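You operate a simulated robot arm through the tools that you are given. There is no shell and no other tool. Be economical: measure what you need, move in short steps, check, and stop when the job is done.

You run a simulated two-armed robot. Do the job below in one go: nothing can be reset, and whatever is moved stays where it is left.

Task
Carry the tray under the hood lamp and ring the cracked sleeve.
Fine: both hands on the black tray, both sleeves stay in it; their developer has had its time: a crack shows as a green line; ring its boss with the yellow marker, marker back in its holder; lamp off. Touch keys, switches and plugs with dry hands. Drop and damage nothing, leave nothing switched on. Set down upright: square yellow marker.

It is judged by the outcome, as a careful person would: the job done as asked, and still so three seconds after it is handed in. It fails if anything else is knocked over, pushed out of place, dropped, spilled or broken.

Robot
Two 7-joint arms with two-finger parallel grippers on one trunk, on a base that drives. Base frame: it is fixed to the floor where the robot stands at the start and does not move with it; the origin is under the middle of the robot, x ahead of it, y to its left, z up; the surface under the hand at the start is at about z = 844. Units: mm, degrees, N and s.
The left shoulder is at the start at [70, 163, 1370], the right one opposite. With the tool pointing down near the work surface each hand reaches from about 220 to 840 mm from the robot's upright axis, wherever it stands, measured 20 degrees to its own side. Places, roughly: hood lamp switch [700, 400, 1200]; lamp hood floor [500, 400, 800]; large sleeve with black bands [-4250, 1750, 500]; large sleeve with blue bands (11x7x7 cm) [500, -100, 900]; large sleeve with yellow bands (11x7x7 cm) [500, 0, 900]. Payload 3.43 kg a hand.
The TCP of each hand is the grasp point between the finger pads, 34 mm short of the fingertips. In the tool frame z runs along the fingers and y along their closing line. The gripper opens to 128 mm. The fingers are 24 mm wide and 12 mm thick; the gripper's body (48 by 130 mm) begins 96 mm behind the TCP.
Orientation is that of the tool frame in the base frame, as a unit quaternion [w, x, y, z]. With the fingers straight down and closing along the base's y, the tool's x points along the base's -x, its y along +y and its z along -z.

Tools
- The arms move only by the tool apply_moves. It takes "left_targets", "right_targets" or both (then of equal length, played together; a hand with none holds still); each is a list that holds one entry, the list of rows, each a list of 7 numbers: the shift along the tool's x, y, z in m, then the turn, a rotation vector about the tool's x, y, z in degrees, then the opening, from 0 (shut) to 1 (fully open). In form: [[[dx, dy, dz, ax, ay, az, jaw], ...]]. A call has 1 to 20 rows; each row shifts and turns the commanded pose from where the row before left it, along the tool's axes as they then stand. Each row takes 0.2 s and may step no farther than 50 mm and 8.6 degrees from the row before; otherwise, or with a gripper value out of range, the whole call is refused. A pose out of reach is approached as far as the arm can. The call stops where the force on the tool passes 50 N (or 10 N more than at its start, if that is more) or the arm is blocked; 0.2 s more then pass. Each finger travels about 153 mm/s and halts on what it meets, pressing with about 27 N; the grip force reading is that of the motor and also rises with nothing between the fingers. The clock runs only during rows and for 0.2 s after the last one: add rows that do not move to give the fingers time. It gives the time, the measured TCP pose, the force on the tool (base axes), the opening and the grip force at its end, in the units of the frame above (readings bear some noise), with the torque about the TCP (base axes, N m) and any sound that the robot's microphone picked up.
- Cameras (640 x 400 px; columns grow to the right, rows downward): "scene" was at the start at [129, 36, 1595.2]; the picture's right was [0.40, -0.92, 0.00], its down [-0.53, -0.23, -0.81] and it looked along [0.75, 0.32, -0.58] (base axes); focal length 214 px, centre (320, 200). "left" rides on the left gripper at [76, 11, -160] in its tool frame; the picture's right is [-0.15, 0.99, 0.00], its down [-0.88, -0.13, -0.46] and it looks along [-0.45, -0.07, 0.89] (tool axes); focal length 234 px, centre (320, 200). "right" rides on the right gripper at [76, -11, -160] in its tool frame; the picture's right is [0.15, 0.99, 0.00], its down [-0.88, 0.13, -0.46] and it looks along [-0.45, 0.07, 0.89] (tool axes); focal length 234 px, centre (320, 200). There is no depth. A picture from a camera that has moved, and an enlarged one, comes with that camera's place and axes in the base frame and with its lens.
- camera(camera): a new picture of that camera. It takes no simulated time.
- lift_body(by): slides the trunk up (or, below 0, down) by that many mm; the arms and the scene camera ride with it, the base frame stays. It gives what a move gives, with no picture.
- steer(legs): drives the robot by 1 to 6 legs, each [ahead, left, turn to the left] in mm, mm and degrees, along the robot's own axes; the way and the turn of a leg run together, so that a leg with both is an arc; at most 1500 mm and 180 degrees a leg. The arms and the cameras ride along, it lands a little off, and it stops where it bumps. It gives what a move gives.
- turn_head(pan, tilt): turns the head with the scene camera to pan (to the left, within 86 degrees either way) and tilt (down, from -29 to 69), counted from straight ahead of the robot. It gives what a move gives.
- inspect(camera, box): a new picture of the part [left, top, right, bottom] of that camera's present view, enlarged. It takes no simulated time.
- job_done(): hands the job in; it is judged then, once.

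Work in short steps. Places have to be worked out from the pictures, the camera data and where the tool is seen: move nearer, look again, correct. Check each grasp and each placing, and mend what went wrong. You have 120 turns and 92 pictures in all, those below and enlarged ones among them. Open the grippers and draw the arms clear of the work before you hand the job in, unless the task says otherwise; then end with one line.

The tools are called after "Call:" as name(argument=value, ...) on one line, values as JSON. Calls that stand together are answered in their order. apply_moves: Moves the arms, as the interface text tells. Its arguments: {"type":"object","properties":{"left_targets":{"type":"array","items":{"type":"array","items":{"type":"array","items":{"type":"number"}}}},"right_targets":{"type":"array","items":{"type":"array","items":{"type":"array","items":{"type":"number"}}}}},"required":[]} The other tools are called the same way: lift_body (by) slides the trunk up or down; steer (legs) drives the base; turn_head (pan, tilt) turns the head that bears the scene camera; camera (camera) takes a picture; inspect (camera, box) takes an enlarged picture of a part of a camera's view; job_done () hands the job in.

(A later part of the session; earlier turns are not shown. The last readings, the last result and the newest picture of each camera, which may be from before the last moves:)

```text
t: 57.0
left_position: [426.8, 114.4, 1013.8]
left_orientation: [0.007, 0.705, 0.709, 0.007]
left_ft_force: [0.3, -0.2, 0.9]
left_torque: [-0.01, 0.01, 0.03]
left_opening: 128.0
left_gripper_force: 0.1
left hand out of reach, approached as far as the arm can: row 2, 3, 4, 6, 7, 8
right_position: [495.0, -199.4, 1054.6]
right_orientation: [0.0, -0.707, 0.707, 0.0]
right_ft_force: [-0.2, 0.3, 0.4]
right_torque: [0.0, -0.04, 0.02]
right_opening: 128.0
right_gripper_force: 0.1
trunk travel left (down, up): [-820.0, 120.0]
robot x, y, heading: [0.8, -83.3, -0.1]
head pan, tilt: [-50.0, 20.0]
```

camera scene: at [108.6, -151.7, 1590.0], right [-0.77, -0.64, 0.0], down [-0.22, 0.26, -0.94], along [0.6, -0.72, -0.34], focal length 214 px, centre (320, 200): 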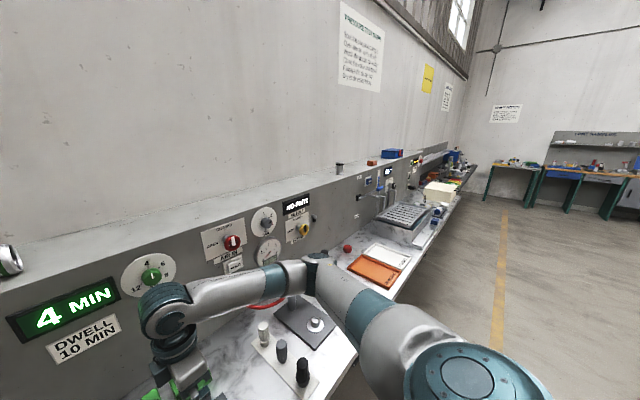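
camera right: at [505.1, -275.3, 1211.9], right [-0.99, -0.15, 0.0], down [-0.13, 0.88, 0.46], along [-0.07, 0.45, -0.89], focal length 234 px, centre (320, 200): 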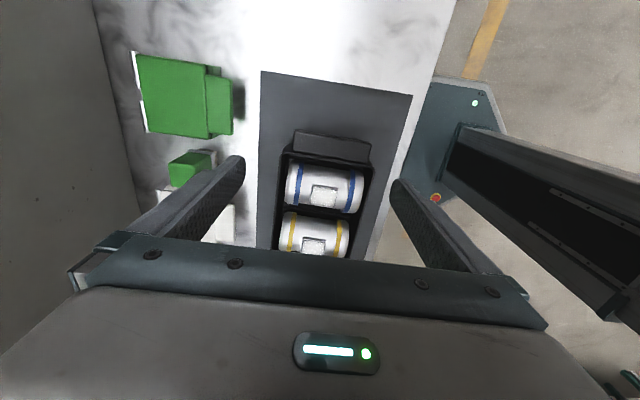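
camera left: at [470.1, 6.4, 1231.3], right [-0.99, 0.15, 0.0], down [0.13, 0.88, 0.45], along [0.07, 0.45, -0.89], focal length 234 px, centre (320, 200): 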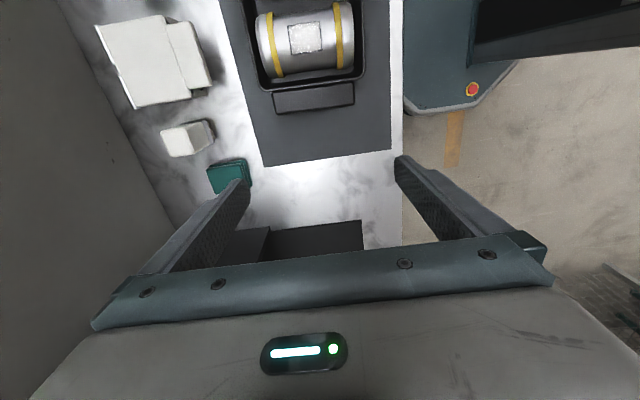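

Going by the readings, the right hand reaches inward well, while the left prefers outward positions with the −90° turn. I turn the left to −90° and then drive farther right.

Call:
apply_moves(left_targets=[[[0.02, -0.02, -0.03, 0, 0, -8.57, 1], [0.02, 0, -0.03, 0, 0, -8.57, 1], [0, 0, 0, 0, 0, -8.57, 1], [0, 0, 0, 0, 0, -8.57, 1], [0, 0, 0, 0, 0, -8.57, 1], [0, 0, 0, 0, 0, -8.57, 1], [0, 0, 0, 0, 0, -8.57, 1], [0, 0, 0, 0, 0, -8.57, 1], [0, 0, 0, 0, 0, -8.57, 1], [0, 0, 0, 0, 0, -8.57, 1], [0, 0, 0, 0, 0, -8.57, 1], [0, 0, 0, 0, 0, -8.57, 1], [0, 0, 0, 0, 0, -8.57, 1], [0, 0, 0, 0, 0, -8.57, 1], [0, 0, 0, 0, 0, -8.57, 1], [0, 0, 0, 0, 0, -8.57, 1], [0, 0, 0, 0, 0, -8.57, 1], [0, 0, 0, 0, 0, -8.57, 1], [0, 0, 0, 0, 0, -8.57, 1], [0, 0, 0, 0, 0, -8.57, 1]]])

Call:
apply_moves(right_targets=[[[-0.0225, 0, 0, 0, 0, 0, 1], [-0.0225, 0, 0, 0, 0, 0, 1], [-0.0225, 0, 0, 0, 0, 0, 1], [-0.0225, 0, 0, 0, 0, 0, 1]]])

```text
t: 61.2
left_position: [404.3, 155.6, 1074.1]
left_orientation: [0.001, -0.652, 0.758, -0.001]
left_ft_force: [-0.1, -0.2, 0.2]
left_torque: [-0.03, 0.02, -0.01]
left_opening: 128.2
left_gripper_force: 0.0
right_position: [494.7, -198.3, 1053.9]
right_orientation: [0.0, -0.707, 0.707, 0.0]
right_ft_force: [0.1, -1.0, -0.7]
right_torque: [-0.02, -0.01, -0.02]
right_opening: 128.2
right_gripper_force: 0.1
trunk travel left (down, up): [-820.0, 120.0]
robot x, y, heading: [-0.5, -83.4, 0.1]
head pan, tilt: [-50.0, 20.0]
```

```text
t: 62.2
left_position: [404.0, 155.0, 1074.1]
left_orientation: [0.0, -0.651, 0.759, -0.002]
left_ft_force: [-0.4, 0.0, -0.2]
left_torque: [-0.04, 0.0, 0.01]
left_opening: 128.0
left_gripper_force: 0.0
right_position: [493.2, -108.2, 1052.5]
right_orientation: [0.0, 0.707, -0.707, 0.001]
right_ft_force: [0.0, -0.7, -1.2]
right_torque: [-0.02, -0.01, 0.03]
right_opening: 128.0
right_gripper_force: 0.0
trunk travel left (down, up): [-820.0, 120.0]
robot x, y, heading: [-2.4, -81.8, 0.2]
head pan, tilt: [-50.0, 20.0]
```

Right reaches inward without trouble. I drive 85 mm right, then test the left hand moving forward and down.

Call:
steer(legs=[[0, -85, 0]])

Call:
apply_moves(left_targets=[[[0, 0, 0, 0, 0, -8.5, 1], [0, -0.022, 0.018, 0, 0, 0, 1], [0, -0.022, 0.018, 0, 0, 0, 1], [0, -0.022, 0.018, 0, 0, 0, 1], [0, -0.022, 0.018, 0, 0, 0, 1]]])

```text
t: 63.3
left_position: [404.3, 69.5, 1075.5]
left_orientation: [0.0, -0.651, 0.759, -0.002]
left_ft_force: [-1.0, 0.3, -0.6]
left_torque: [0.02, 0.02, -0.04]
left_opening: 127.8
left_gripper_force: 0.0
right_position: [495.0, -196.3, 1052.4]
right_orientation: [0.0, 0.707, -0.707, -0.001]
right_ft_force: [-0.3, 0.3, 0.8]
right_torque: [-0.04, -0.03, 0.02]
right_opening: 128.0
right_gripper_force: 0.1
trunk travel left (down, up): [-820.0, 120.0]
robot x, y, heading: [-0.2, -164.7, 0.0]
head pan, tilt: [-50.0, 20.0]
```

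```text
t: 64.5
left_position: [491.7, 68.8, 1002.7]
left_orientation: [0.0, -0.705, 0.709, -0.002]
left_ft_force: [0.5, 0.2, -0.3]
left_torque: [-0.01, 0.01, -0.01]
left_opening: 128.0
left_gripper_force: 0.1
right_position: [494.7, -197.6, 1050.8]
right_orientation: [0.0, 0.707, -0.707, -0.001]
right_ft_force: [-0.1, 0.5, -0.1]
right_torque: [-0.02, 0.0, -0.01]
right_opening: 127.9
right_gripper_force: 0.2
trunk travel left (down, up): [-820.0, 120.0]
robot x, y, heading: [-0.1, -170.2, 0.1]
head pan, tilt: [-50.0, 20.0]
```

Works now. I move the left to y≈32 and both hands to about z=960 above their handles, then look.

Call:
apply_moves(left_targets=[[[0.018, 0, 0, 0, 0, 0, 1], [0.019, 0, 0.0, 0, 0, 0, 1], [0, 0, 0.02, 0, 0, 0, 1], [0, 0, 0.02, 0, 0, 0, 1]]], right_targets=[[[0.005, 0, 0.022, 0, 0, 0, 1], [0.005, 0, 0.022, 0, 0, 0, 1], [0, 0, 0.022, 0, 0, 0, 1], [0, 0, 0.022, 0, 0, 0, 1]]])

Call:
turn_head(pan=8, tilt=55)

Call:
camera(camera="scene")

Call:
camera(camera="right")

Call:
camera(camera="left")

```text
t: 65.5
left_position: [484.7, 57.6, 988.8]
left_orientation: [0.001, -0.705, 0.709, -0.002]
left_ft_force: [0.5, 0.0, 0.6]
left_torque: [0.0, 0.05, 0.0]
left_opening: 127.7
left_gripper_force: 0.0
left hand out of reach, approached as far as the arm can: row 2, 3, 4
right_position: [496.4, -206.5, 962.4]
right_orientation: [0.0, 0.707, -0.707, 0.0]
right_ft_force: [0.5, 0.3, -0.6]
right_torque: [0.0, 0.02, -0.01]
right_opening: 128.1
right_gripper_force: 0.1
trunk travel left (down, up): [-820.0, 120.0]
robot x, y, heading: [-0.6, -165.6, -0.0]
head pan, tilt: [-50.0, 20.0]
```

```text
t: 66.7
left_position: [484.3, 56.6, 990.1]
left_orientation: [0.001, -0.705, 0.709, -0.002]
left_ft_force: [0.6, -1.0, 0.5]
left_torque: [0.02, 0.02, -0.04]
left_opening: 127.9
left_gripper_force: 0.1
right_position: [496.4, -206.5, 962.3]
right_orientation: [-0.001, 0.707, -0.707, -0.001]
right_ft_force: [0.0, 0.0, -0.1]
right_torque: [0.01, 0.0, 0.02]
right_opening: 128.0
right_gripper_force: 0.0
trunk travel left (down, up): [-820.0, 120.0]
robot x, y, heading: [-0.4, -167.7, -0.2]
head pan, tilt: [8.0, 55.0]
```

```text
66 pictures are left
camera scene: at [120.1, -157.9, 1537.9], right [0.14, -0.99, 0.0], down [-0.81, -0.11, -0.57], along [0.57, 0.08, -0.82], focal length 214 px, centre (320, 200)
```

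scene: 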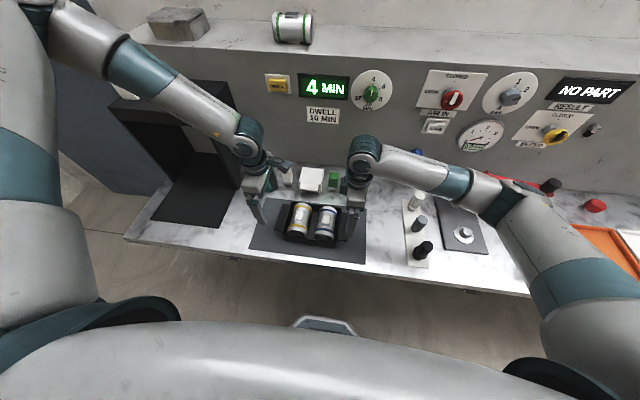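

```text
65 pictures are left
camera right: at [507.2, -283.5, 1121.5], right [-0.99, -0.15, 0.0], down [-0.13, 0.88, 0.46], along [-0.07, 0.45, -0.89], focal length 234 px, centre (320, 200)
```

right: 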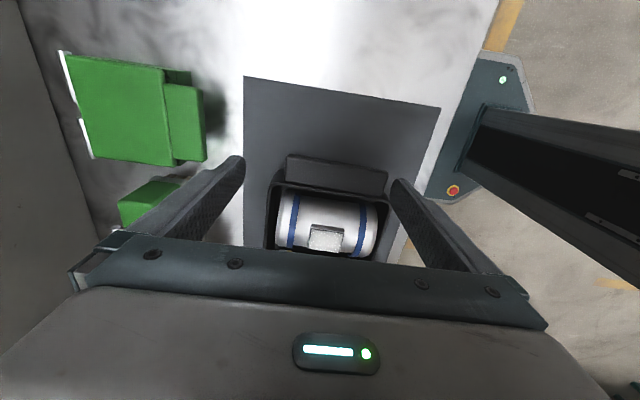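

```text
64 pictures are left
camera left: at [471.9, -17.8, 1149.4], right [-0.99, 0.15, 0.0], down [0.13, 0.88, 0.45], along [0.07, 0.45, -0.89], focal length 234 px, centre (320, 200)
```

left: 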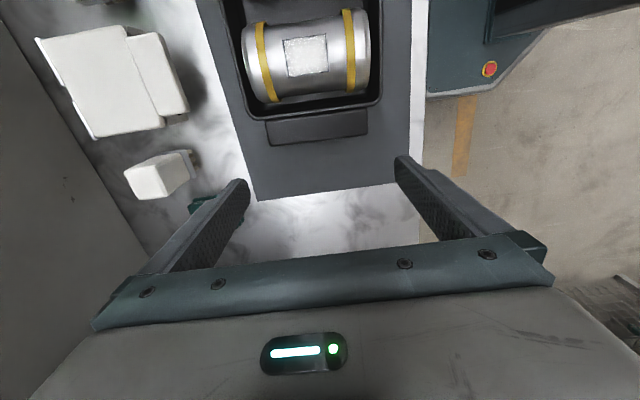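

The left is limited inward of about 235 mm from the robot's axis, and the right still has room. I drive another 45 mm right and retry.

Call:
apply_moves(left_targets=[[[-0.02, -0.01, -0.01, 0, 0, 0, 1], [-0.02, 0, 0, 0, 0, 0, 1]]], right_targets=[[[0, 0, -0.03, 0, 0, 0, 1], [0, 0, 0, 0, 0, 0, 1]]])

Call:
steer(legs=[[0, -50, 0]])

Call:
apply_moves(left_targets=[[[0.0, 0, 0.02, 0, 0, 0, 1], [0.0, 0, 0.02, 0, 0, 0, 1]]], right_targets=[[[-0.025, 0, 0, 0, 0, 0, 1], [-0.025, 0, 0, 0, 0, 0, 1]]])

```text
t: 67.3
left_position: [495.2, 98.7, 999.9]
left_orientation: [0.0, -0.705, 0.709, -0.002]
left_ft_force: [-0.9, 0.9, 0.0]
left_torque: [-0.01, 0.0, -0.04]
left_opening: 127.9
left_gripper_force: 0.1
right_position: [496.0, -206.2, 994.0]
right_orientation: [0.0, -0.707, 0.707, 0.001]
right_ft_force: [0.4, 0.9, -0.4]
right_torque: [-0.05, -0.02, 0.02]
right_opening: 128.1
right_gripper_force: 0.0
trunk travel left (down, up): [-820.0, 120.0]
robot x, y, heading: [-0.6, -167.2, 0.1]
head pan, tilt: [8.0, 55.0]
```

```text
t: 68.3
left_position: [495.6, 56.7, 997.8]
left_orientation: [-0.001, -0.707, 0.708, -0.002]
left_ft_force: [0.1, 1.3, -0.9]
left_torque: [-0.08, 0.0, -0.02]
left_opening: 128.1
left_gripper_force: 0.1
right_position: [496.4, -248.8, 992.0]
right_orientation: [0.001, 0.709, -0.706, 0.001]
right_ft_force: [0.5, 0.9, -0.5]
right_torque: [-0.07, 0.01, 0.03]
right_opening: 128.0
right_gripper_force: 0.0
trunk travel left (down, up): [-820.0, 120.0]
robot x, y, heading: [-2.4, -216.0, 0.1]
head pan, tilt: [8.0, 55.0]
```

```text
t: 68.9
left_position: [493.3, 53.1, 961.0]
left_orientation: [-0.001, -0.707, 0.708, -0.001]
left_ft_force: [1.1, 0.6, 0.2]
left_torque: [-0.03, 0.01, -0.01]
left_opening: 127.5
left_gripper_force: 0.1
right_position: [496.6, -199.4, 991.4]
right_orientation: [0.0, 0.708, -0.706, 0.0]
right_ft_force: [0.4, 0.5, -0.8]
right_torque: [0.0, 0.02, 0.02]
right_opening: 128.0
right_gripper_force: 0.1
trunk travel left (down, up): [-820.0, 120.0]
robot x, y, heading: [-0.5, -216.8, 0.3]
head pan, tilt: [8.0, 55.0]
```

Good so far. I bring the left in to y≈32 and z≈930, and the right to y≈-206 and z≈960.

Call:
apply_moves(left_targets=[[[0.01, 0, 0.0, 0, 0, 0, 1], [0.011, 0, 0.0, 0, 0, 0, 1], [0, 0, 0.02, 0, 0, 0, 1], [0, 0, 0.01, 0, 0, 0, 1]]], right_targets=[[[0.004, 0, 0.01, 0, 0, 0, 1], [0.003, 0, 0.02, 0, 0, 0, 1], [0, 0, 0.02, 0, 0, 0, 1], [0, 0, 0.01, 0, 0, 0, 1]]])

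Call:
camera(camera="left")

Call:
camera(camera="right")

Call:
inspect(camera="scene", box=[220, 140, 420, 290])

```text
t: 69.9
left_position: [487.8, 51.1, 954.9]
left_orientation: [0.0, -0.707, 0.708, -0.003]
left_ft_force: [-0.7, 0.1, 0.2]
left_torque: [-0.02, 0.02, -0.03]
left_opening: 128.0
left_gripper_force: 0.0
left hand out of reach, approached as far as the arm can: row 1, 2, 3, 4
right_position: [496.0, -209.8, 934.2]
right_orientation: [-0.001, 0.708, -0.706, 0.0]
right_ft_force: [0.2, 0.2, -0.3]
right_torque: [0.04, -0.01, 0.01]
right_opening: 128.1
right_gripper_force: 0.1
trunk travel left (down, up): [-820.0, 120.0]
robot x, y, heading: [-0.7, -216.0, 0.2]
head pan, tilt: [8.0, 55.0]
```

```text
63 pictures are left
camera left: at [475.9, -23.9, 1115.5], right [-0.99, 0.15, 0.0], down [0.13, 0.88, 0.45], along [0.07, 0.45, -0.89], focal length 234 px, centre (320, 200)
```

left: 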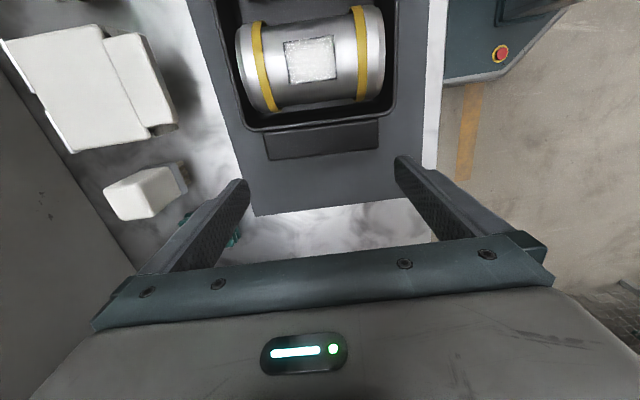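

```text
62 pictures are left
camera right: at [507.1, -286.4, 1093.2], right [-0.99, -0.15, 0.0], down [-0.13, 0.88, 0.46], along [-0.07, 0.45, -0.89], focal length 234 px, centre (320, 200)
```

right: 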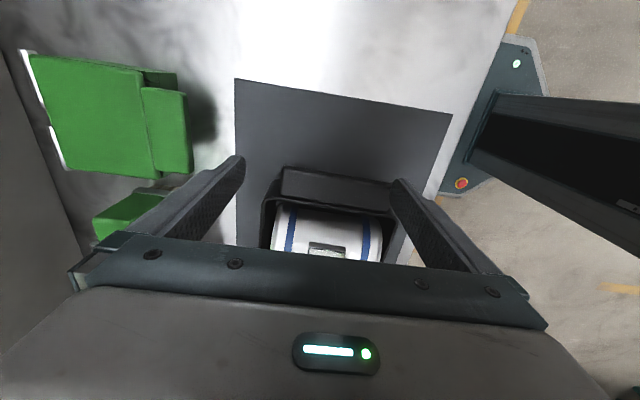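

```text
2.67 times, centred on (320, 215) of scene
camera zoom: at [120.3, -205.6, 1537.8], right [0.14, -0.99, 0.0], down [-0.81, -0.12, -0.57], along [0.57, 0.08, -0.82], focal length 572 px, centre (320, 160)
```

zoom: 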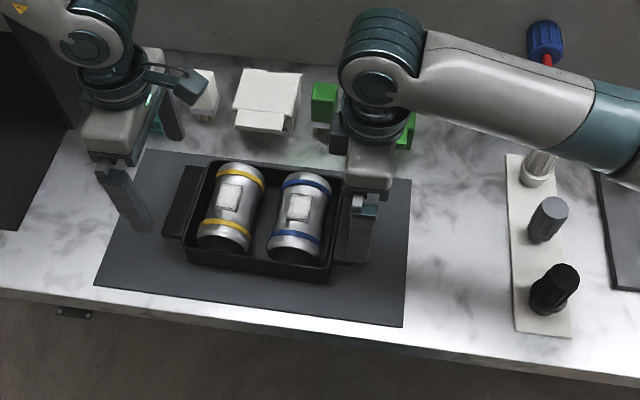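

The left arm's elbow posture limits it. I'll reconfigure it: retreat up and untwist, pitch the hand forward, swing inward, then pitch down again. The right hand moves aside first.

Call:
apply_moves(left_targets=[[[-0.02, 0, -0.03, 0, 0, 8.182, 1], [-0.02, 0, -0.03, 0, 0, 8.182, 1], [0, 0, -0.03, 0, 0, 8.182, 1], [0, 0, -0.03, 0, 0, 8.182, 1], [0, 0, -0.03, 0, 0, 8.182, 1], [0, 0, -0.03, 0, 0, 8.182, 1], [0, 0, -0.03, 0, 0, 8.182, 1], [0, 0, -0.03, 0, 0, 8.182, 1], [0, 0, -0.03, 0, 0, 8.182, 1], [0, 0, -0.03, 0, 0, 8.182, 1], [0, 0, 0, 0, 0, 8.18, 1]]], right_targets=[[[0, 0, -0.03, 0, 0, 0, 1], [0, 0, -0.03, 0, 0, 0, 1], [0, 0, -0.03, 0, 0, 0, 1], [0.024, 0, 0, 0, 0, 0, 1], [0.024, 0, 0, 0, 0, 0, 1], [0.024, 0, 0, 0, 0, 0, 1], [0.024, 0, 0, 0, 0, 0, 1], [0.024, 0, 0, 0, 0, 0, 1], [0, 0, 0, 0, 0, 0, 1], [0, 0, 0, 0, 0, 0, 1], [0, 0, 0, 0, 0, 0, 1]]])

Call:
apply_moves(left_targets=[[[0, 0, 0, 0, -8.5, 0, 1], [0, 0, 0, 0, -8.5, 0, 1], [0, 0, 0, 0, -8.5, 0, 1], [0, 0, 0, 0, -8.5, 0, 1], [0, 0, 0, 0, -8.5, 0, 1], [0, 0, 0, 0, -8.5, 0, 1], [0, -0.03, 0, 0, 0, 0, 1], [0, -0.03, 0, 0, 0, 0, 1], [0, -0.03, 0, 0, 0, 0, 1], [0, -0.03, 0, 0, 0, 0, 1], [0, -0.03, 0, 0, 0, 0, 1], [0, -0.03, 0, 0, 0, 0, 1]]])

```text
t: 72.3
left_position: [489.2, 91.2, 1257.7]
left_orientation: [0.0, 0.002, 1.0, -0.001]
left_ft_force: [-0.9, 0.5, 0.4]
left_torque: [-0.02, 0.05, 0.0]
left_opening: 128.1
left_gripper_force: 0.1
right_position: [497.7, -331.9, 1024.1]
right_orientation: [0.0, 0.708, -0.706, -0.001]
right_ft_force: [-0.3, -0.6, 0.0]
right_torque: [0.02, 0.01, 0.04]
right_opening: 128.1
right_gripper_force: 0.1
trunk travel left (down, up): [-820.0, 120.0]
robot x, y, heading: [-0.9, -220.0, 0.0]
head pan, tilt: [8.0, 55.0]
```

```text
t: 74.9
left_position: [555.6, -75.2, 1277.9]
left_orientation: [0.43, 0.0, 0.903, -0.001]
left_ft_force: [-0.1, -0.5, 0.1]
left_torque: [-0.01, 0.03, -0.03]
left_opening: 128.0
left_gripper_force: 0.0
left hand out of reach, approached as far as the arm can: row 5, 6, 7, 8
right_position: [499.2, -331.8, 1022.9]
right_orientation: [0.0, 0.708, -0.706, -0.002]
right_ft_force: [0.4, -0.2, -0.5]
right_torque: [-0.01, 0.01, 0.01]
right_opening: 127.9
right_gripper_force: 0.0
trunk travel left (down, up): [-820.0, 120.0]
robot x, y, heading: [4.7, -215.3, 0.1]
head pan, tilt: [8.0, 55.0]
```

The left is now at 140 mm from the axis with no limit. I pitch it back down here.

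Call:
apply_moves(left_targets=[[[0, -0.01, 0, 0, 8.5, 0, 1], [0, -0.01, 0, 0, 8.5, 0, 1], [0, -0.01, 0, 0, 8.5, 0, 1], [0, 0, 0, 0, 8.5, 0, 1], [0, 0, 0, 0, 8.5, 0, 1], [0, 0, 0, 0, 8.5, 0, 1], [0, 0, 0.03, 0, 0, 0, 1], [0, 0, 0.03, 0, 0, 0, 1], [0, 0, 0.03, 0, 0, 0, 1]]])

Call:
camera(camera="scene")

```text
t: 76.9
left_position: [523.3, -86.2, 1196.7]
left_orientation: [0.001, 0.001, 1.0, -0.001]
left_ft_force: [0.7, -0.1, 0.3]
left_torque: [0.0, 0.04, 0.03]
left_opening: 127.7
left_gripper_force: 0.0
left hand out of reach, approached as far as the arm can: row 5, 9
right_position: [498.5, -332.4, 1022.9]
right_orientation: [0.0, 0.709, -0.705, -0.001]
right_ft_force: [0.1, 0.2, 0.1]
right_torque: [-0.01, -0.01, 0.0]
right_opening: 127.9
right_gripper_force: 0.0
trunk travel left (down, up): [-820.0, 120.0]
robot x, y, heading: [1.7, -213.2, 0.2]
head pan, tilt: [8.0, 55.0]
```

```text
60 pictures are left
camera scene: at [121.1, -206.3, 1537.8], right [0.14, -0.99, 0.0], down [-0.81, -0.12, -0.57], along [0.57, 0.08, -0.82], focal length 214 px, centre (320, 200)
```

scene: 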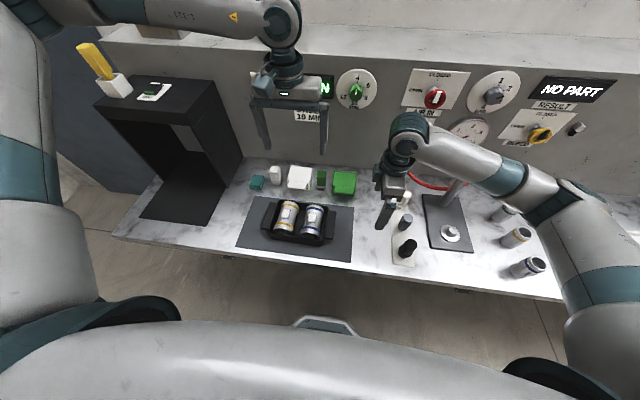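

The left elbow is still high. The right arm got its good posture by starting inward and high, so I take the left there: up, then in toward the middle.

Call:
apply_moves(left_targets=[[[0, 0, -0.045, 0, 0, 0, 1], [0, 0, -0.045, 0, 0, 0, 1], [0, 0, -0.045, 0, 0, 0, 1], [0, 0, -0.045, 0, 0, 0, 1], [0, 0, -0.045, 0, 0, 0, 1], [0, 0, -0.045, 0, 0, 0, 1], [0.01, -0.02, 0, 0, 0, 0, 1], [0.02, -0.02, 0, 0, 0, 0, 1], [0.02, -0.02, 0, 0, 0, 0, 1], [0.02, -0.02, 0, 0, 0, 0, 1], [0.02, -0.02, 0, 0, 0, 0, 1], [0.02, -0.02, 0, 0, 0, 0, 1]]])

```text
t: 79.5
left_position: [433.9, -78.4, 1460.9]
left_orientation: [0.002, 0.001, 1.0, -0.001]
left_ft_force: [0.1, 0.2, 0.3]
left_torque: [-0.03, 0.0, 0.0]
left_opening: 128.2
left_gripper_force: 0.0
left hand out of reach, approached as far as the arm can: row 3, 4, 5, 6, 7, 8, 9, 11, 12
right_position: [495.4, -333.1, 1024.3]
right_orientation: [-0.001, 0.708, -0.706, 0.0]
right_ft_force: [0.0, 0.2, 0.8]
right_torque: [-0.01, -0.01, -0.01]
right_opening: 128.1
right_gripper_force: 0.0
trunk travel left (down, up): [-820.0, 120.0]
robot x, y, heading: [1.0, -219.2, 0.1]
head pan, tilt: [8.0, 55.0]
```

Still limited at 138 mm. I swing inward with the hand pitched forward, where it moved freely.

Call:
apply_moves(left_targets=[[[0, 0, 0, 0, -8.5, 0, 1], [0, 0, 0, 0, -8.5, 0, 1], [0, 0, 0, 0, -8.5, 0, 1], [0, 0, 0, 0, -8.5, 0, 1], [0, 0, 0, 0, -8.5, 0, 1], [0, 0, 0, 0, -8.5, 0, 1], [0, 0, 0, 0, -8.5, 0, 1], [0, 0, 0, 0, -8.5, 0, 1], [0, 0, 0, 0, -8.5, 0, 1], [0, -0.03, 0.02, 0, 0, 0, 1], [0, -0.03, 0.02, 0, 0, 0, 1], [0, -0.03, 0.0, 0, 0, 0, 1], [0, -0.03, 0, 0, 0, 0, 1], [0, -0.03, 0, 0, 0, 0, 1]]])

Call:
camera(camera="scene")

```text
t: 82.5
left_position: [494.1, -97.2, 1511.9]
left_orientation: [0.62, 0.0, 0.785, -0.001]
left_ft_force: [0.5, -0.6, 0.3]
left_torque: [-0.02, 0.02, 0.01]
left_opening: 128.0
left_gripper_force: 0.1
left hand out of reach, approached as far as the arm can: row 7, 8, 9, 10, 11, 12, 13, 14
right_position: [498.9, -332.5, 1023.8]
right_orientation: [-0.001, 0.708, -0.706, -0.001]
right_ft_force: [-0.2, -0.5, 0.7]
right_torque: [0.03, -0.02, 0.01]
right_opening: 128.1
right_gripper_force: 0.0
trunk travel left (down, up): [-820.0, 120.0]
robot x, y, heading: [-1.1, -216.6, 0.1]
head pan, tilt: [8.0, 55.0]
```

```text
59 pictures are left
camera scene: at [120.2, -206.1, 1537.8], right [0.14, -0.99, 0.0], down [-0.81, -0.12, -0.57], along [0.57, 0.08, -0.82], focal length 214 px, centre (320, 200)
```

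scene: 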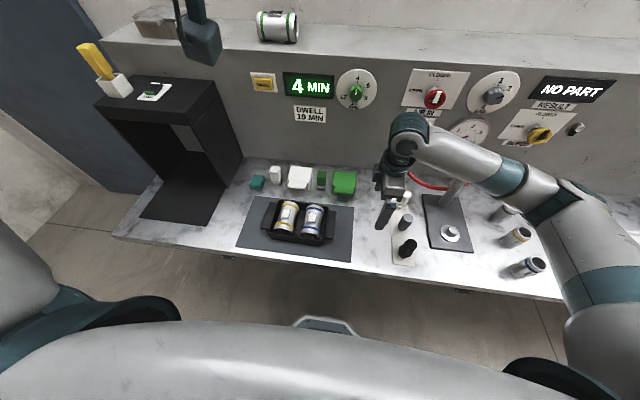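

In that pitched pose the wrist is too close to the body. I extend forward first, then swing inward.

Call:
apply_moves(left_targets=[[[0, 0, 0.04, 0, 0, 0, 1], [0, 0, 0.04, 0, 0, 0, 1], [0, 0, 0.04, 0, 0, 0, 1], [0, -0.03, 0.02, 0, 0, 0, 1], [0, -0.03, 0, 0, 0, 0, 1], [0, -0.03, 0, 0, 0, 0, 1], [0, -0.03, 0, 0, 0, 0, 1], [0, -0.02, 0, 0, 0, 0, 1]]])

Call:
camera(camera="scene")

```text
t: 84.3
left_position: [619.5, -103.2, 1482.1]
left_orientation: [0.62, 0.001, 0.784, -0.002]
left_ft_force: [1.1, -0.3, -0.3]
left_torque: [0.04, -0.01, 0.01]
left_opening: 128.2
left_gripper_force: 0.0
left hand out of reach, approached as far as the arm can: row 4, 5, 6, 7, 8
right_position: [496.3, -330.3, 1024.0]
right_orientation: [-0.001, 0.708, -0.706, 0.0]
right_ft_force: [-0.3, -0.2, -0.3]
right_torque: [-0.01, 0.0, -0.04]
right_opening: 127.9
right_gripper_force: 0.1
trunk travel left (down, up): [-820.0, 120.0]
robot x, y, heading: [1.4, -214.1, -0.1]
head pan, tilt: [8.0, 55.0]
```

```text
58 pictures are left
camera scene: at [119.1, -206.1, 1537.9], right [0.14, -0.99, 0.0], down [-0.81, -0.12, -0.57], along [0.57, 0.08, -0.82], focal length 214 px, centre (320, 200)
```

scene: 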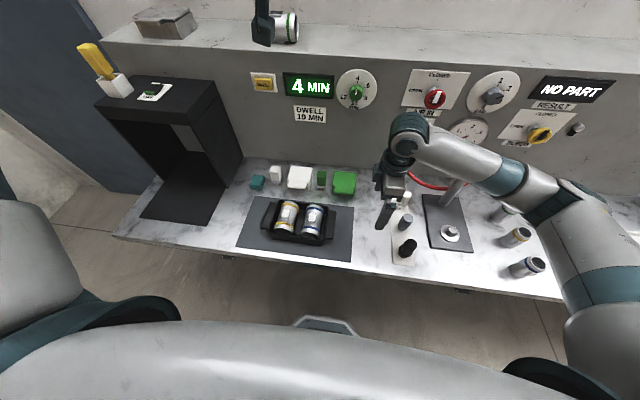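

Left y remains limited here. The elbow now looks lower, though, so I pitch back down, go outward a bit, and test lowering.

Call:
apply_moves(left_targets=[[[0, 0.01, 0, 0, 8.5, 0, 1], [0, 0.01, 0, 0, 8.5, 0, 1], [0, 0.01, 0, 0, 8.5, 0, 1], [0, 0, 0, 0, 8.5, 0, 1], [0, 0, 0, 0, 8.5, 0, 1], [0, 0, 0, 0, 8.5, 0, 1], [0, 0, 0, 0, 8.5, 0, 1], [0, 0, 0, 0, 8.5, 0, 1], [0, 0, 0, 0, 8.5, 0, 1], [0.02, 0.01, 0.04, 0, 0, 0, 1], [0.02, 0.01, 0.04, 0, 0, 0, 1], [0.02, 0.01, 0.04, 0, 0, 0, 1], [0.02, 0.01, 0.04, 0, 0, 0, 1], [0.02, 0.01, 0.04, 0, 0, 0, 1], [0, 0.01, 0.04, 0, 0, 0, 1], [0, 0.01, 0.04, 0, 0, 0, 1], [0, 0.01, 0.04, 0, 0, 0, 1]]])

Call:
camera(camera="scene")

```text
t: 87.9
left_position: [483.2, 86.3, 1147.4]
left_orientation: [0.001, 0.001, 1.0, -0.002]
left_ft_force: [1.3, -0.7, 0.4]
left_torque: [-0.02, 0.0, 0.0]
left_opening: 128.2
left_gripper_force: 0.1
left hand out of reach, approached as far as the arm can: row 5, 6, 7, 8, 9
right_position: [498.8, -332.4, 1024.2]
right_orientation: [-0.001, 0.709, -0.706, -0.001]
right_ft_force: [-0.1, 0.8, 0.2]
right_torque: [0.0, -0.01, -0.01]
right_opening: 127.8
right_gripper_force: 0.1
trunk travel left (down, up): [-820.0, 120.0]
robot x, y, heading: [3.0, -219.5, 0.1]
head pan, tilt: [8.0, 55.0]
```

```text
57 pictures are left
camera scene: at [120.5, -205.3, 1537.9], right [0.14, -0.99, 0.0], down [-0.81, -0.12, -0.57], along [0.57, 0.08, -0.82], focal length 214 px, centre (320, 200)
```

scene: 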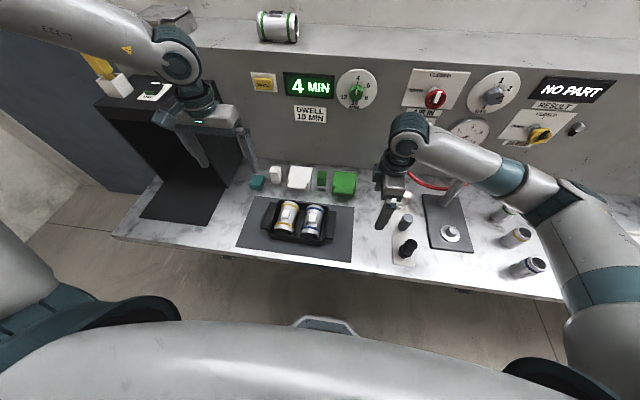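

The elbow is now farther out. I test moving in and down from here.

Call:
apply_moves(left_targets=[[[0, -0.03, 0.02, 0, 0, 0, 1], [0, -0.03, 0.02, 0, 0, 0, 1], [0, -0.03, 0.02, 0, 0, 0, 1], [0, -0.03, 0.02, 0, 0, 0, 1], [0, -0.03, 0.02, 0, 0, 0, 1]]])

```text
t: 89.1
left_position: [482.1, -46.3, 1057.5]
left_orientation: [0.002, 0.001, 1.0, 0.0]
left_ft_force: [-0.1, 0.0, 0.2]
left_torque: [0.05, 0.01, 0.0]
left_opening: 128.1
left_gripper_force: 0.2
left hand out of reach, approached as far as the arm can: row 5
right_position: [497.6, -332.2, 1024.5]
right_orientation: [0.0, 0.708, -0.706, 0.0]
right_ft_force: [0.1, -0.2, -0.1]
right_torque: [0.0, 0.03, 0.03]
right_opening: 128.1
right_gripper_force: 0.1
trunk travel left (down, up): [-820.0, 120.0]
robot x, y, heading: [-2.3, -219.2, 0.3]
head pan, tilt: [8.0, 55.0]
```

Much better. I move back out to y≈40 and turn −90°.

Call:
apply_moves(left_targets=[[[0, 0.03, 0, 0, 0, 0, 1], [0, 0.03, 0, 0, 0, 0, 1], [0, 0.03, 0, 0, 0, 0, 1], [0, 0, 0, 0, 0, -8.182, 1], [0, 0, 0, 0, 0, -8.182, 1], [0, 0, 0, 0, 0, -8.182, 1], [0, 0, 0, 0, 0, -8.182, 1], [0, 0, 0, 0, 0, -8.182, 1], [0, 0, 0, 0, 0, -8.182, 1], [0, 0, 0, 0, 0, -8.182, 1], [0, 0, 0, 0, 0, -8.182, 1], [0, 0, 0, 0, 0, -8.182, 1], [0, 0, 0, 0, 0, -8.182, 1], [0, 0, 0, 0, 0, -8.18, 1], [0, 0, 0.03, 0, 0, 0, 1], [0, 0, 0.03, 0, 0, 0, 1], [0, 0, 0.03, 0, 0, 0, 1], [0, 0, 0.03, 0, 0, 0, 1]]])

```text
t: 92.9
left_position: [477.1, 52.4, 952.1]
left_orientation: [0.001, -0.707, 0.707, -0.001]
left_ft_force: [-0.3, 0.6, -0.3]
left_torque: [-0.01, -0.01, 0.01]
left_opening: 127.9
left_gripper_force: 0.1
left hand out of reach, approached as far as the arm can: row 18
right_position: [497.9, -332.0, 1023.6]
right_orientation: [0.0, 0.708, -0.706, 0.0]
right_ft_force: [0.2, 0.4, 0.5]
right_torque: [-0.01, 0.04, 0.03]
right_opening: 127.8
right_gripper_force: 0.0
trunk travel left (down, up): [-820.0, 120.0]
robot x, y, heading: [1.1, -219.7, 0.4]
head pan, tilt: [8.0, 55.0]
```

The limit eases the higher the hand is relative to the shoulder, so I raise both hands and lower the trunk by the same amount.

Call:
apply_moves(left_targets=[[[0, 0, -0.045, 0, 0, 0, 1], [0, 0, -0.045, 0, 0, 0, 1], [0, 0, -0.045, 0, 0, 0, 1], [0, 0, -0.045, 0, 0, 0, 1], [0, 0, -0.045, 0, 0, 0, 1]]], right_targets=[[[0, 0, -0.045, 0, 0, 0, 1], [0, 0, -0.045, 0, 0, 0, 1], [0, 0, -0.045, 0, 0, 0, 1], [0, 0, -0.045, 0, 0, 0, 1], [0, 0, -0.045, 0, 0, 0, 1]]])

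Call:
lift_body(by=-215)

Call:
apply_moves(left_targets=[[[0.01, -0.01, 0, 0, 0, 0, 1], [0.01, -0.006, 0, 0, 0, 0, 1], [0, 0, 0.01, 0, 0, 0, 1], [0, 0, 0.01, 0, 0, 0, 1]]], right_targets=[[[-0.031, 0, 0, 0, 0, 0, 1], [-0.031, 0, 0, 0, 0, 0, 1], [-0.031, 0, 0, 0, 0, 0, 1], [-0.031, 0, 0, 0, 0, 0, 1]]])

```text
t: 94.1
left_position: [474.8, 49.6, 1179.4]
left_orientation: [0.001, -0.706, 0.708, -0.002]
left_ft_force: [-0.8, -0.9, 0.1]
left_torque: [-0.02, -0.02, -0.02]
left_opening: 128.1
left_gripper_force: 0.0
right_position: [492.8, -330.3, 1250.0]
right_orientation: [-0.001, 0.709, -0.706, 0.0]
right_ft_force: [-1.2, -0.7, -0.2]
right_torque: [0.0, -0.03, -0.05]
right_opening: 128.2
right_gripper_force: 0.1
trunk travel left (down, up): [-820.0, 120.0]
robot x, y, heading: [-1.8, -216.4, 0.0]
head pan, tilt: [8.0, 55.0]
```

```text
t: 96.3
left_position: [477.3, 49.0, 963.3]
left_orientation: [0.0, -0.707, 0.707, 0.0]
left_ft_force: [0.2, -0.7, 0.1]
left_torque: [-0.01, 0.0, 0.0]
left_opening: 128.1
left_gripper_force: 0.0
right_position: [495.6, -329.7, 1032.8]
right_orientation: [-0.001, 0.709, -0.706, -0.001]
right_ft_force: [0.1, -0.5, -0.9]
right_torque: [0.0, 0.01, -0.01]
right_opening: 127.8
right_gripper_force: 0.1
trunk travel left (down, up): [-605.0, 335.0]
robot x, y, heading: [-1.1, -216.0, 0.2]
head pan, tilt: [8.0, 55.0]
```

```text
t: 97.3
left_position: [493.7, 30.2, 943.2]
left_orientation: [-0.002, -0.706, 0.708, -0.003]
left_ft_force: [-0.3, 0.8, -0.5]
left_torque: [-0.05, 0.02, 0.0]
left_opening: 127.9
left_gripper_force: 0.0
right_position: [493.9, -202.2, 1034.0]
right_orientation: [0.0, 0.709, -0.706, 0.0]
right_ft_force: [0.3, 0.8, 0.2]
right_torque: [-0.04, -0.01, 0.02]
right_opening: 127.8
right_gripper_force: 0.0
trunk travel left (down, up): [-605.0, 335.0]
robot x, y, heading: [-3.7, -214.0, 0.0]
head pan, tilt: [8.0, 55.0]
```

That solved it. I lower both hands to about z=915 and check alignment.

Call:
apply_moves(left_targets=[[[0, 0, 0.014, 0, 0, 0, 1], [0, 0, 0.014, 0, 0, 0, 1], [0, 0, 0, 0, 0, 0, 1], [0, 0, 0, 0, 0, 0, 1]]], right_targets=[[[0.006, 0, 0.03, 0, 0, 0, 1], [0, 0, 0.03, 0, 0, 0, 1], [0, 0, 0.03, 0, 0, 0, 1], [0, 0, 0.029, 0, 0, 0, 1]]])

Call:
camera(camera="left")

Call:
camera(camera="right")

Call:
inspect(camera="scene", box=[180, 150, 440, 320])

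```text
t: 97.9
left_position: [493.4, 28.3, 927.1]
left_orientation: [0.003, -0.706, 0.708, -0.002]
left_ft_force: [-1.8, -0.4, 19.3]
left_torque: [-0.03, 1.33, -0.2]
left_opening: 127.8
left_gripper_force: 0.0
right_position: [491.8, -210.6, 987.3]
right_orientation: [0.0, 0.708, -0.706, -0.001]
right_ft_force: [0.9, -0.2, -0.3]
right_torque: [0.0, 0.0, 0.0]
right_opening: 128.1
right_gripper_force: 0.1
trunk travel left (down, up): [-605.0, 335.0]
robot x, y, heading: [0.4, -217.7, -0.2]
head pan, tilt: [8.0, 55.0]
stopped in row 2 (left hand): the force on the tool passed its limit at 71 N (the readings are from after the stop); the commanded pose is now the measured one
```

```text
56 pictures are left
camera left: at [480.6, -47.7, 1087.2], right [-0.99, 0.15, -0.01], down [0.13, 0.88, 0.46], along [0.07, 0.45, -0.89], focal length 234 px, centre (320, 200)
```

left: 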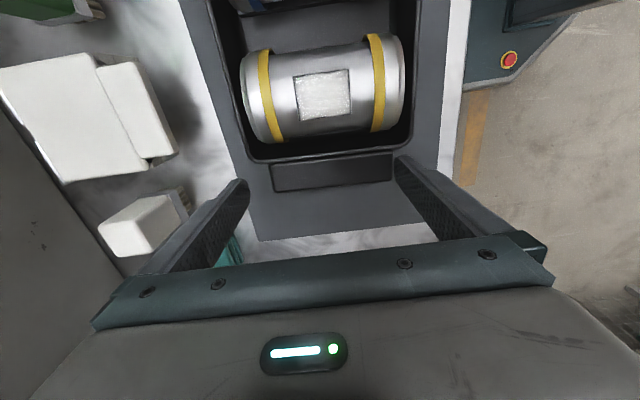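

```text
55 pictures are left
camera right: at [503.3, -286.6, 1146.3], right [-0.99, -0.15, 0.0], down [-0.13, 0.88, 0.46], along [-0.07, 0.45, -0.89], focal length 234 px, centre (320, 200)
```

right: 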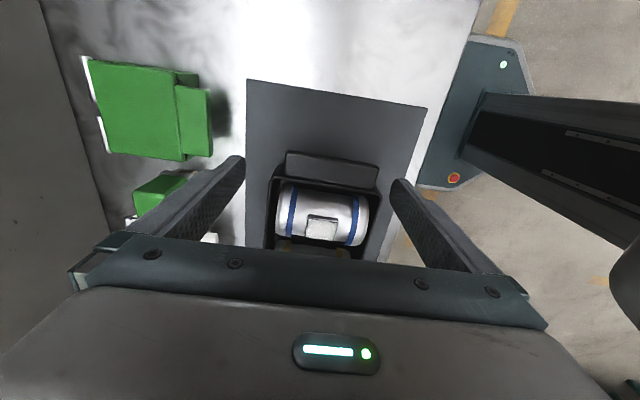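

```text
2.35 times, centred on (310, 235) of scene
camera zoom: at [118.7, -206.3, 1323.2], right [0.14, -0.99, 0.0], down [-0.81, -0.12, -0.57], along [0.57, 0.08, -0.82], focal length 505 px, centre (344, 118)
```

zoom: 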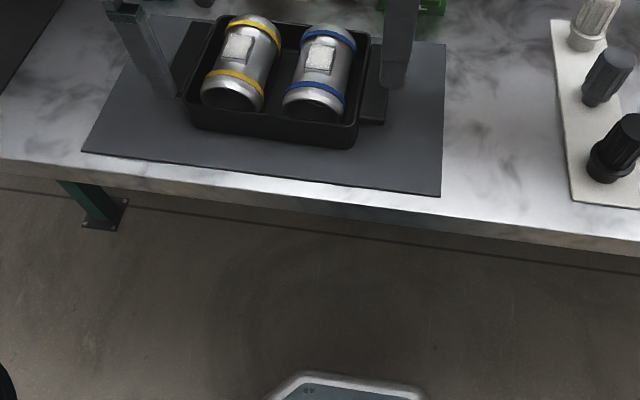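

The left front fingertip touched the handle top, which must be at z≈893 and centred nearer x≈482. The right handle is at about [476,-198]. I lift, recentre both and look again.

Call:
apply_moves(left_targets=[[[0, 0, -0.02, 0, 0, 0, 1], [0.003, 0.011, 0, 0, 0, 0, 1], [0, 0, 0, 0, 0, 0, 1]]], right_targets=[[[-0.01, 0.016, 0.0, 0, 0, 0, 1], [0, 0, 0.02, 0, 0, 0, 1], [0, 0, 0.02, 0, 0, 0, 1]]])

Call:
camera(camera="left")

Call:
camera(camera="right")

```text
t: 98.7
left_position: [483.4, 24.1, 946.6]
left_orientation: [0.002, -0.706, 0.708, 0.0]
left_ft_force: [0.2, -0.2, -0.2]
left_torque: [-0.03, -0.01, -0.01]
left_opening: 127.8
left_gripper_force: 0.0
right_position: [478.3, -199.1, 946.5]
right_orientation: [-0.001, 0.709, -0.705, -0.001]
right_ft_force: [-0.5, -0.9, 0.7]
right_torque: [-0.01, -0.01, 0.02]
right_opening: 128.1
right_gripper_force: 0.1
trunk travel left (down, up): [-605.0, 335.0]
robot x, y, heading: [-1.0, -214.0, 0.0]
head pan, tilt: [8.0, 55.0]
```

```text
53 pictures are left
camera left: at [471.8, -50.2, 1105.9], right [-0.99, 0.15, 0.0], down [0.13, 0.88, 0.46], along [0.07, 0.45, -0.89], focal length 234 px, centre (320, 200)
```

left: 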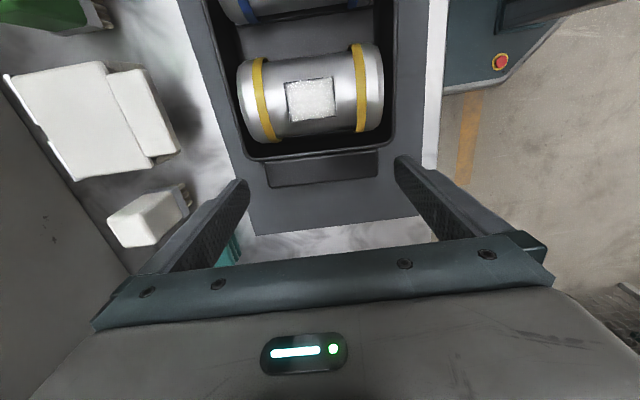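

```text
52 pictures are left
camera right: at [489.5, -276.0, 1105.2], right [-0.99, -0.15, 0.0], down [-0.13, 0.88, 0.46], along [-0.07, 0.45, -0.89], focal length 234 px, centre (320, 200)
```

right: 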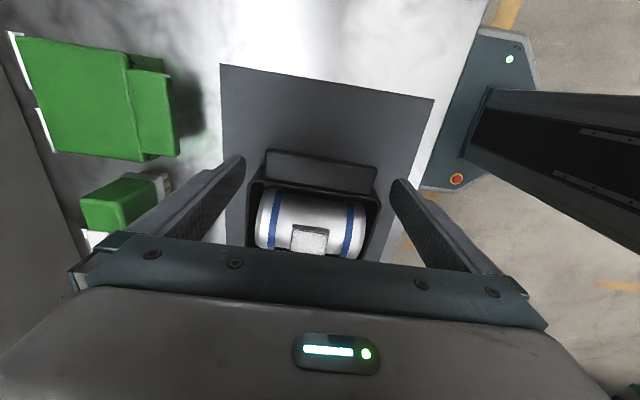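

Both grippers are centred on their handles within a couple of millimetres. I descend to TCP z≈888.

Call:
apply_moves(left_targets=[[[0, 0, 0.012, 0, 0, 0, 1], [0, 0, 0.012, 0, 0, 0, 1], [0, 0, 0.012, 0, 0, 0, 1], [0, 0, 0.012, 0, 0, 0, 1], [0, 0, 0.01, 0, 0, 0, 1]]], right_targets=[[[0, 0, 0.012, 0, 0, 0, 1], [0, 0, 0.012, 0, 0, 0, 1], [0, 0, 0.012, 0, 0, 0, 1], [0, 0, 0.012, 0, 0, 0, 1], [0, 0, 0.01, 0, 0, 0, 1]]])

Call:
camera(camera="left")

Call:
camera(camera="right")

```text
t: 99.9
left_position: [483.3, 25.3, 888.1]
left_orientation: [0.002, -0.706, 0.708, -0.002]
left_ft_force: [0.2, 0.4, 0.7]
left_torque: [0.01, 0.04, -0.03]
left_opening: 127.9
left_gripper_force: 0.1
right_position: [478.4, -198.3, 888.4]
right_orientation: [-0.001, 0.708, -0.706, -0.001]
right_ft_force: [0.4, -0.1, -0.2]
right_torque: [-0.03, 0.03, -0.02]
right_opening: 127.8
right_gripper_force: 0.0
trunk travel left (down, up): [-605.0, 335.0]
robot x, y, heading: [-4.5, -219.5, 0.1]
head pan, tilt: [8.0, 55.0]
```

```text
51 pictures are left
camera left: at [470.9, -50.5, 1047.2], right [-0.99, 0.15, -0.01], down [0.13, 0.88, 0.46], along [0.07, 0.45, -0.89], focal length 234 px, centre (320, 200)
```

left: 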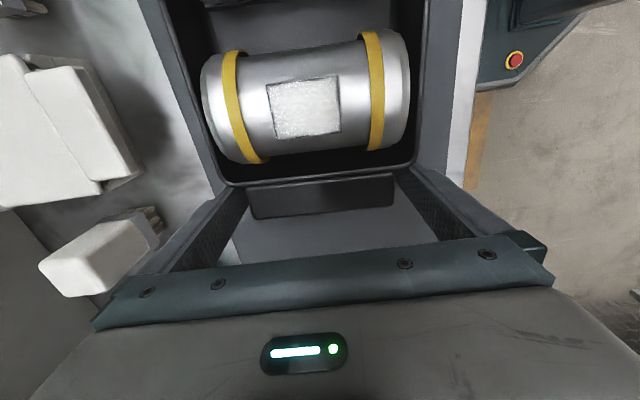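

```text
50 pictures are left
camera right: at [489.9, -275.6, 1047.2], right [-0.99, -0.15, 0.0], down [-0.13, 0.88, 0.46], along [-0.07, 0.45, -0.89], focal length 234 px, centre (320, 200)
```

right: 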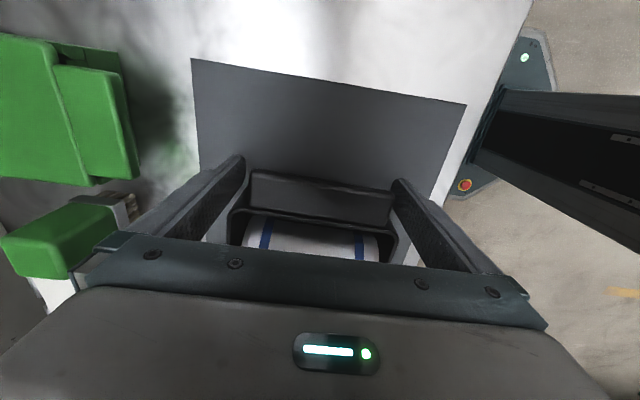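

Both grippers straddle their handles. I close both.

Call:
apply_moves(left_targets=[[[0, 0, 0, 0, 0, 0, 0.5], [0, 0, 0, 0, 0, 0, 0.5], [0, 0, 0, 0, 0, 0, 0.5], [0, 0, 0, 0, 0, 0, 0.5]]], right_targets=[[[0, 0, 0, 0, 0, 0, 0.5], [0, 0, 0, 0, 0, 0, 0.5], [0, 0, 0, 0, 0, 0, 0.5], [0, 0, 0, 0, 0, 0, 0.5]]])

```text
t: 100.9
left_position: [483.6, 25.8, 887.2]
left_orientation: [0.002, -0.707, 0.707, -0.002]
left_ft_force: [6.4, 1.2, -1.8]
left_torque: [-0.01, -0.03, 0.23]
left_opening: 109.6
left_gripper_force: 27.0
right_position: [478.1, -198.8, 888.6]
right_orientation: [0.001, 0.708, -0.706, -0.001]
right_ft_force: [-10.4, -2.2, 0.8]
right_torque: [-0.08, 0.45, 0.44]
right_opening: 109.9
right_gripper_force: 26.8
trunk travel left (down, up): [-605.0, 335.0]
robot x, y, heading: [-1.4, -216.9, 0.2]
head pan, tilt: [8.0, 55.0]
```

Both are held at 110 mm and 27 N. I relax the small opposing force and lift together by 80 mm.

Call:
apply_moves(left_targets=[[[0, -0.0015, 0, 0, 0, 0, 0.5], [0, 0, -0.01, 0, 0, 0, 0.5], [0, 0, -0.01, 0, 0, 0, 0.5], [0, 0, -0.01, 0, 0, 0, 0.5], [0, 0, -0.01, 0, 0, 0, 0.5], [0, 0, -0.01, 0, 0, 0, 0.5], [0, 0, -0.01, 0, 0, 0, 0.5], [0, 0, -0.01, 0, 0, 0, 0.5], [0, 0, -0.01, 0, 0, 0, 0.5]]], right_targets=[[[0, 0.0015, 0, 0, 0, 0, 0.5], [0, 0, -0.01, 0, 0, 0, 0.5], [0, 0, -0.01, 0, 0, 0, 0.5], [0, 0, -0.01, 0, 0, 0, 0.5], [0, 0, -0.01, 0, 0, 0, 0.5], [0, 0, -0.01, 0, 0, 0, 0.5], [0, 0, -0.01, 0, 0, 0, 0.5], [0, 0, -0.01, 0, 0, 0, 0.5], [0, 0, -0.01, 0, 0, 0, 0.5]]])

Call:
camera(camera="left")

Call:
turn_head(pan=35, tilt=40)

Call:
camera(camera="scene")

```text
t: 102.9
left_position: [484.4, 25.8, 967.4]
left_orientation: [0.002, -0.707, 0.708, -0.001]
left_ft_force: [-2.3, 3.8, -5.9]
left_torque: [-0.31, 0.14, -0.34]
left_opening: 110.0
left_gripper_force: 26.8
right_position: [475.8, -198.9, 969.2]
right_orientation: [0.001, 0.709, -0.705, -0.001]
right_ft_force: [2.6, -3.9, -11.6]
right_torque: [-0.31, -0.09, -0.15]
right_opening: 110.1
right_gripper_force: 27.1
trunk travel left (down, up): [-605.0, 335.0]
robot x, y, heading: [0.6, -222.2, -0.0]
head pan, tilt: [8.0, 55.0]
```

```text
49 pictures are left
camera left: at [472.5, -49.3, 1126.7], right [-0.99, 0.15, 0.0], down [0.13, 0.88, 0.46], along [0.07, 0.45, -0.89], focal length 234 px, centre (320, 200)
```

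left: 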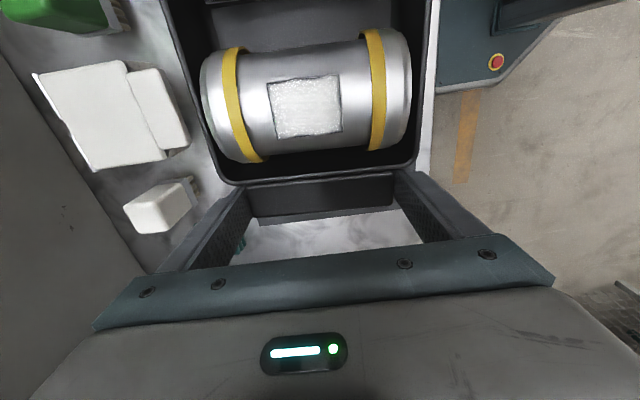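

```text
t: 103.8
left_position: [484.3, 25.8, 967.1]
left_orientation: [0.002, -0.706, 0.708, 0.0]
left_ft_force: [1.2, 5.5, -9.2]
left_torque: [0.16, -0.47, 0.12]
left_opening: 110.1
left_gripper_force: 26.9
right_position: [477.5, -199.8, 969.1]
right_orientation: [0.0, 0.708, -0.706, 0.0]
right_ft_force: [-2.2, -6.5, -8.2]
right_torque: [-0.16, 0.47, 0.26]
right_opening: 109.9
right_gripper_force: 27.1
trunk travel left (down, up): [-605.0, 335.0]
robot x, y, heading: [-0.9, -215.9, 0.2]
head pan, tilt: [35.0, 40.0]
```

```text
48 pictures are left
camera scene: at [119.6, -166.9, 1343.3], right [0.57, -0.82, 0.0], down [-0.53, -0.37, -0.76], along [0.63, 0.44, -0.64], focal length 214 px, centre (320, 200)
```

scene: 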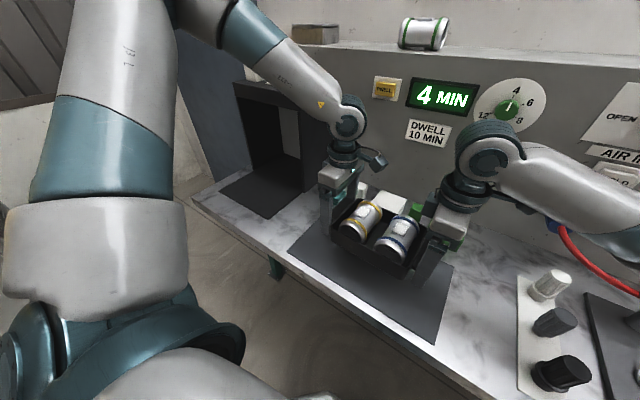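

The tray is lifted with even load, and tips clear everything at x<560. I drive left 474 mm so the tray comes in front of the hood at y≈387.

Call:
steer(legs=[[0, 237, 0], [0, 237, 0]])

Call:
camera(camera="scene")

Call:
camera(camera="left")

```text
t: 107.0
left_position: [486.3, 503.5, 967.5]
left_orientation: [0.002, -0.703, 0.712, 0.0]
left_ft_force: [-8.1, -1.8, -7.8]
left_torque: [0.02, -0.02, -0.87]
left_opening: 109.9
left_gripper_force: 26.9
right_position: [477.6, 278.3, 968.2]
right_orientation: [0.0, -0.703, 0.711, 0.001]
right_ft_force: [8.4, 1.0, -8.2]
right_torque: [-0.09, -0.02, -0.86]
right_opening: 110.0
right_gripper_force: 27.4
trunk travel left (down, up): [-605.0, 335.0]
robot x, y, heading: [-2.6, 265.7, -0.3]
head pan, tilt: [35.0, 40.0]
```

```text
47 pictures are left
camera scene: at [120.3, 315.2, 1343.3], right [0.57, -0.82, 0.0], down [-0.53, -0.36, -0.77], along [0.63, 0.43, -0.64], focal length 214 px, centre (320, 200)
```

scene: 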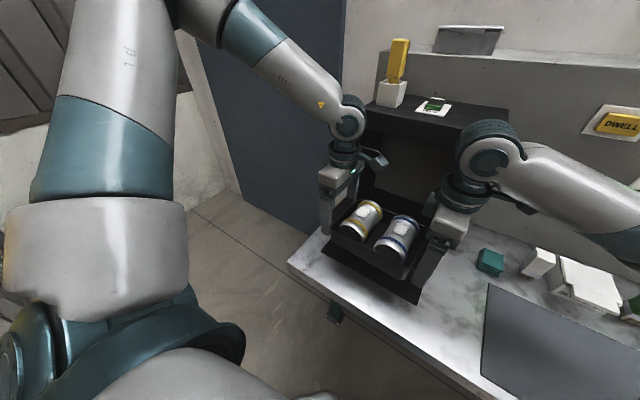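

```text
46 pictures are left
camera left: at [474.0, 428.5, 1126.3], right [-0.99, 0.16, 0.0], down [0.14, 0.88, 0.46], along [0.08, 0.45, -0.89], focal length 234 px, centre (320, 200)
```

left: 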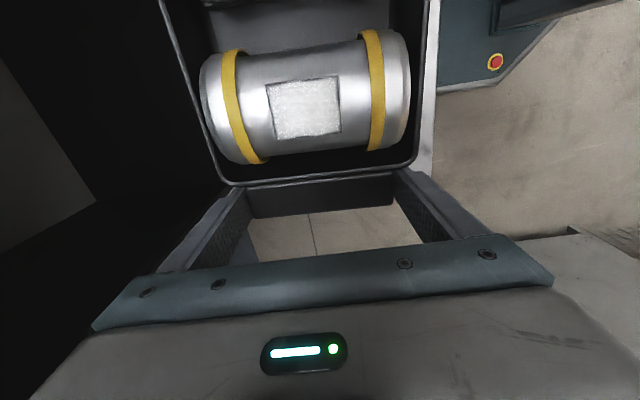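

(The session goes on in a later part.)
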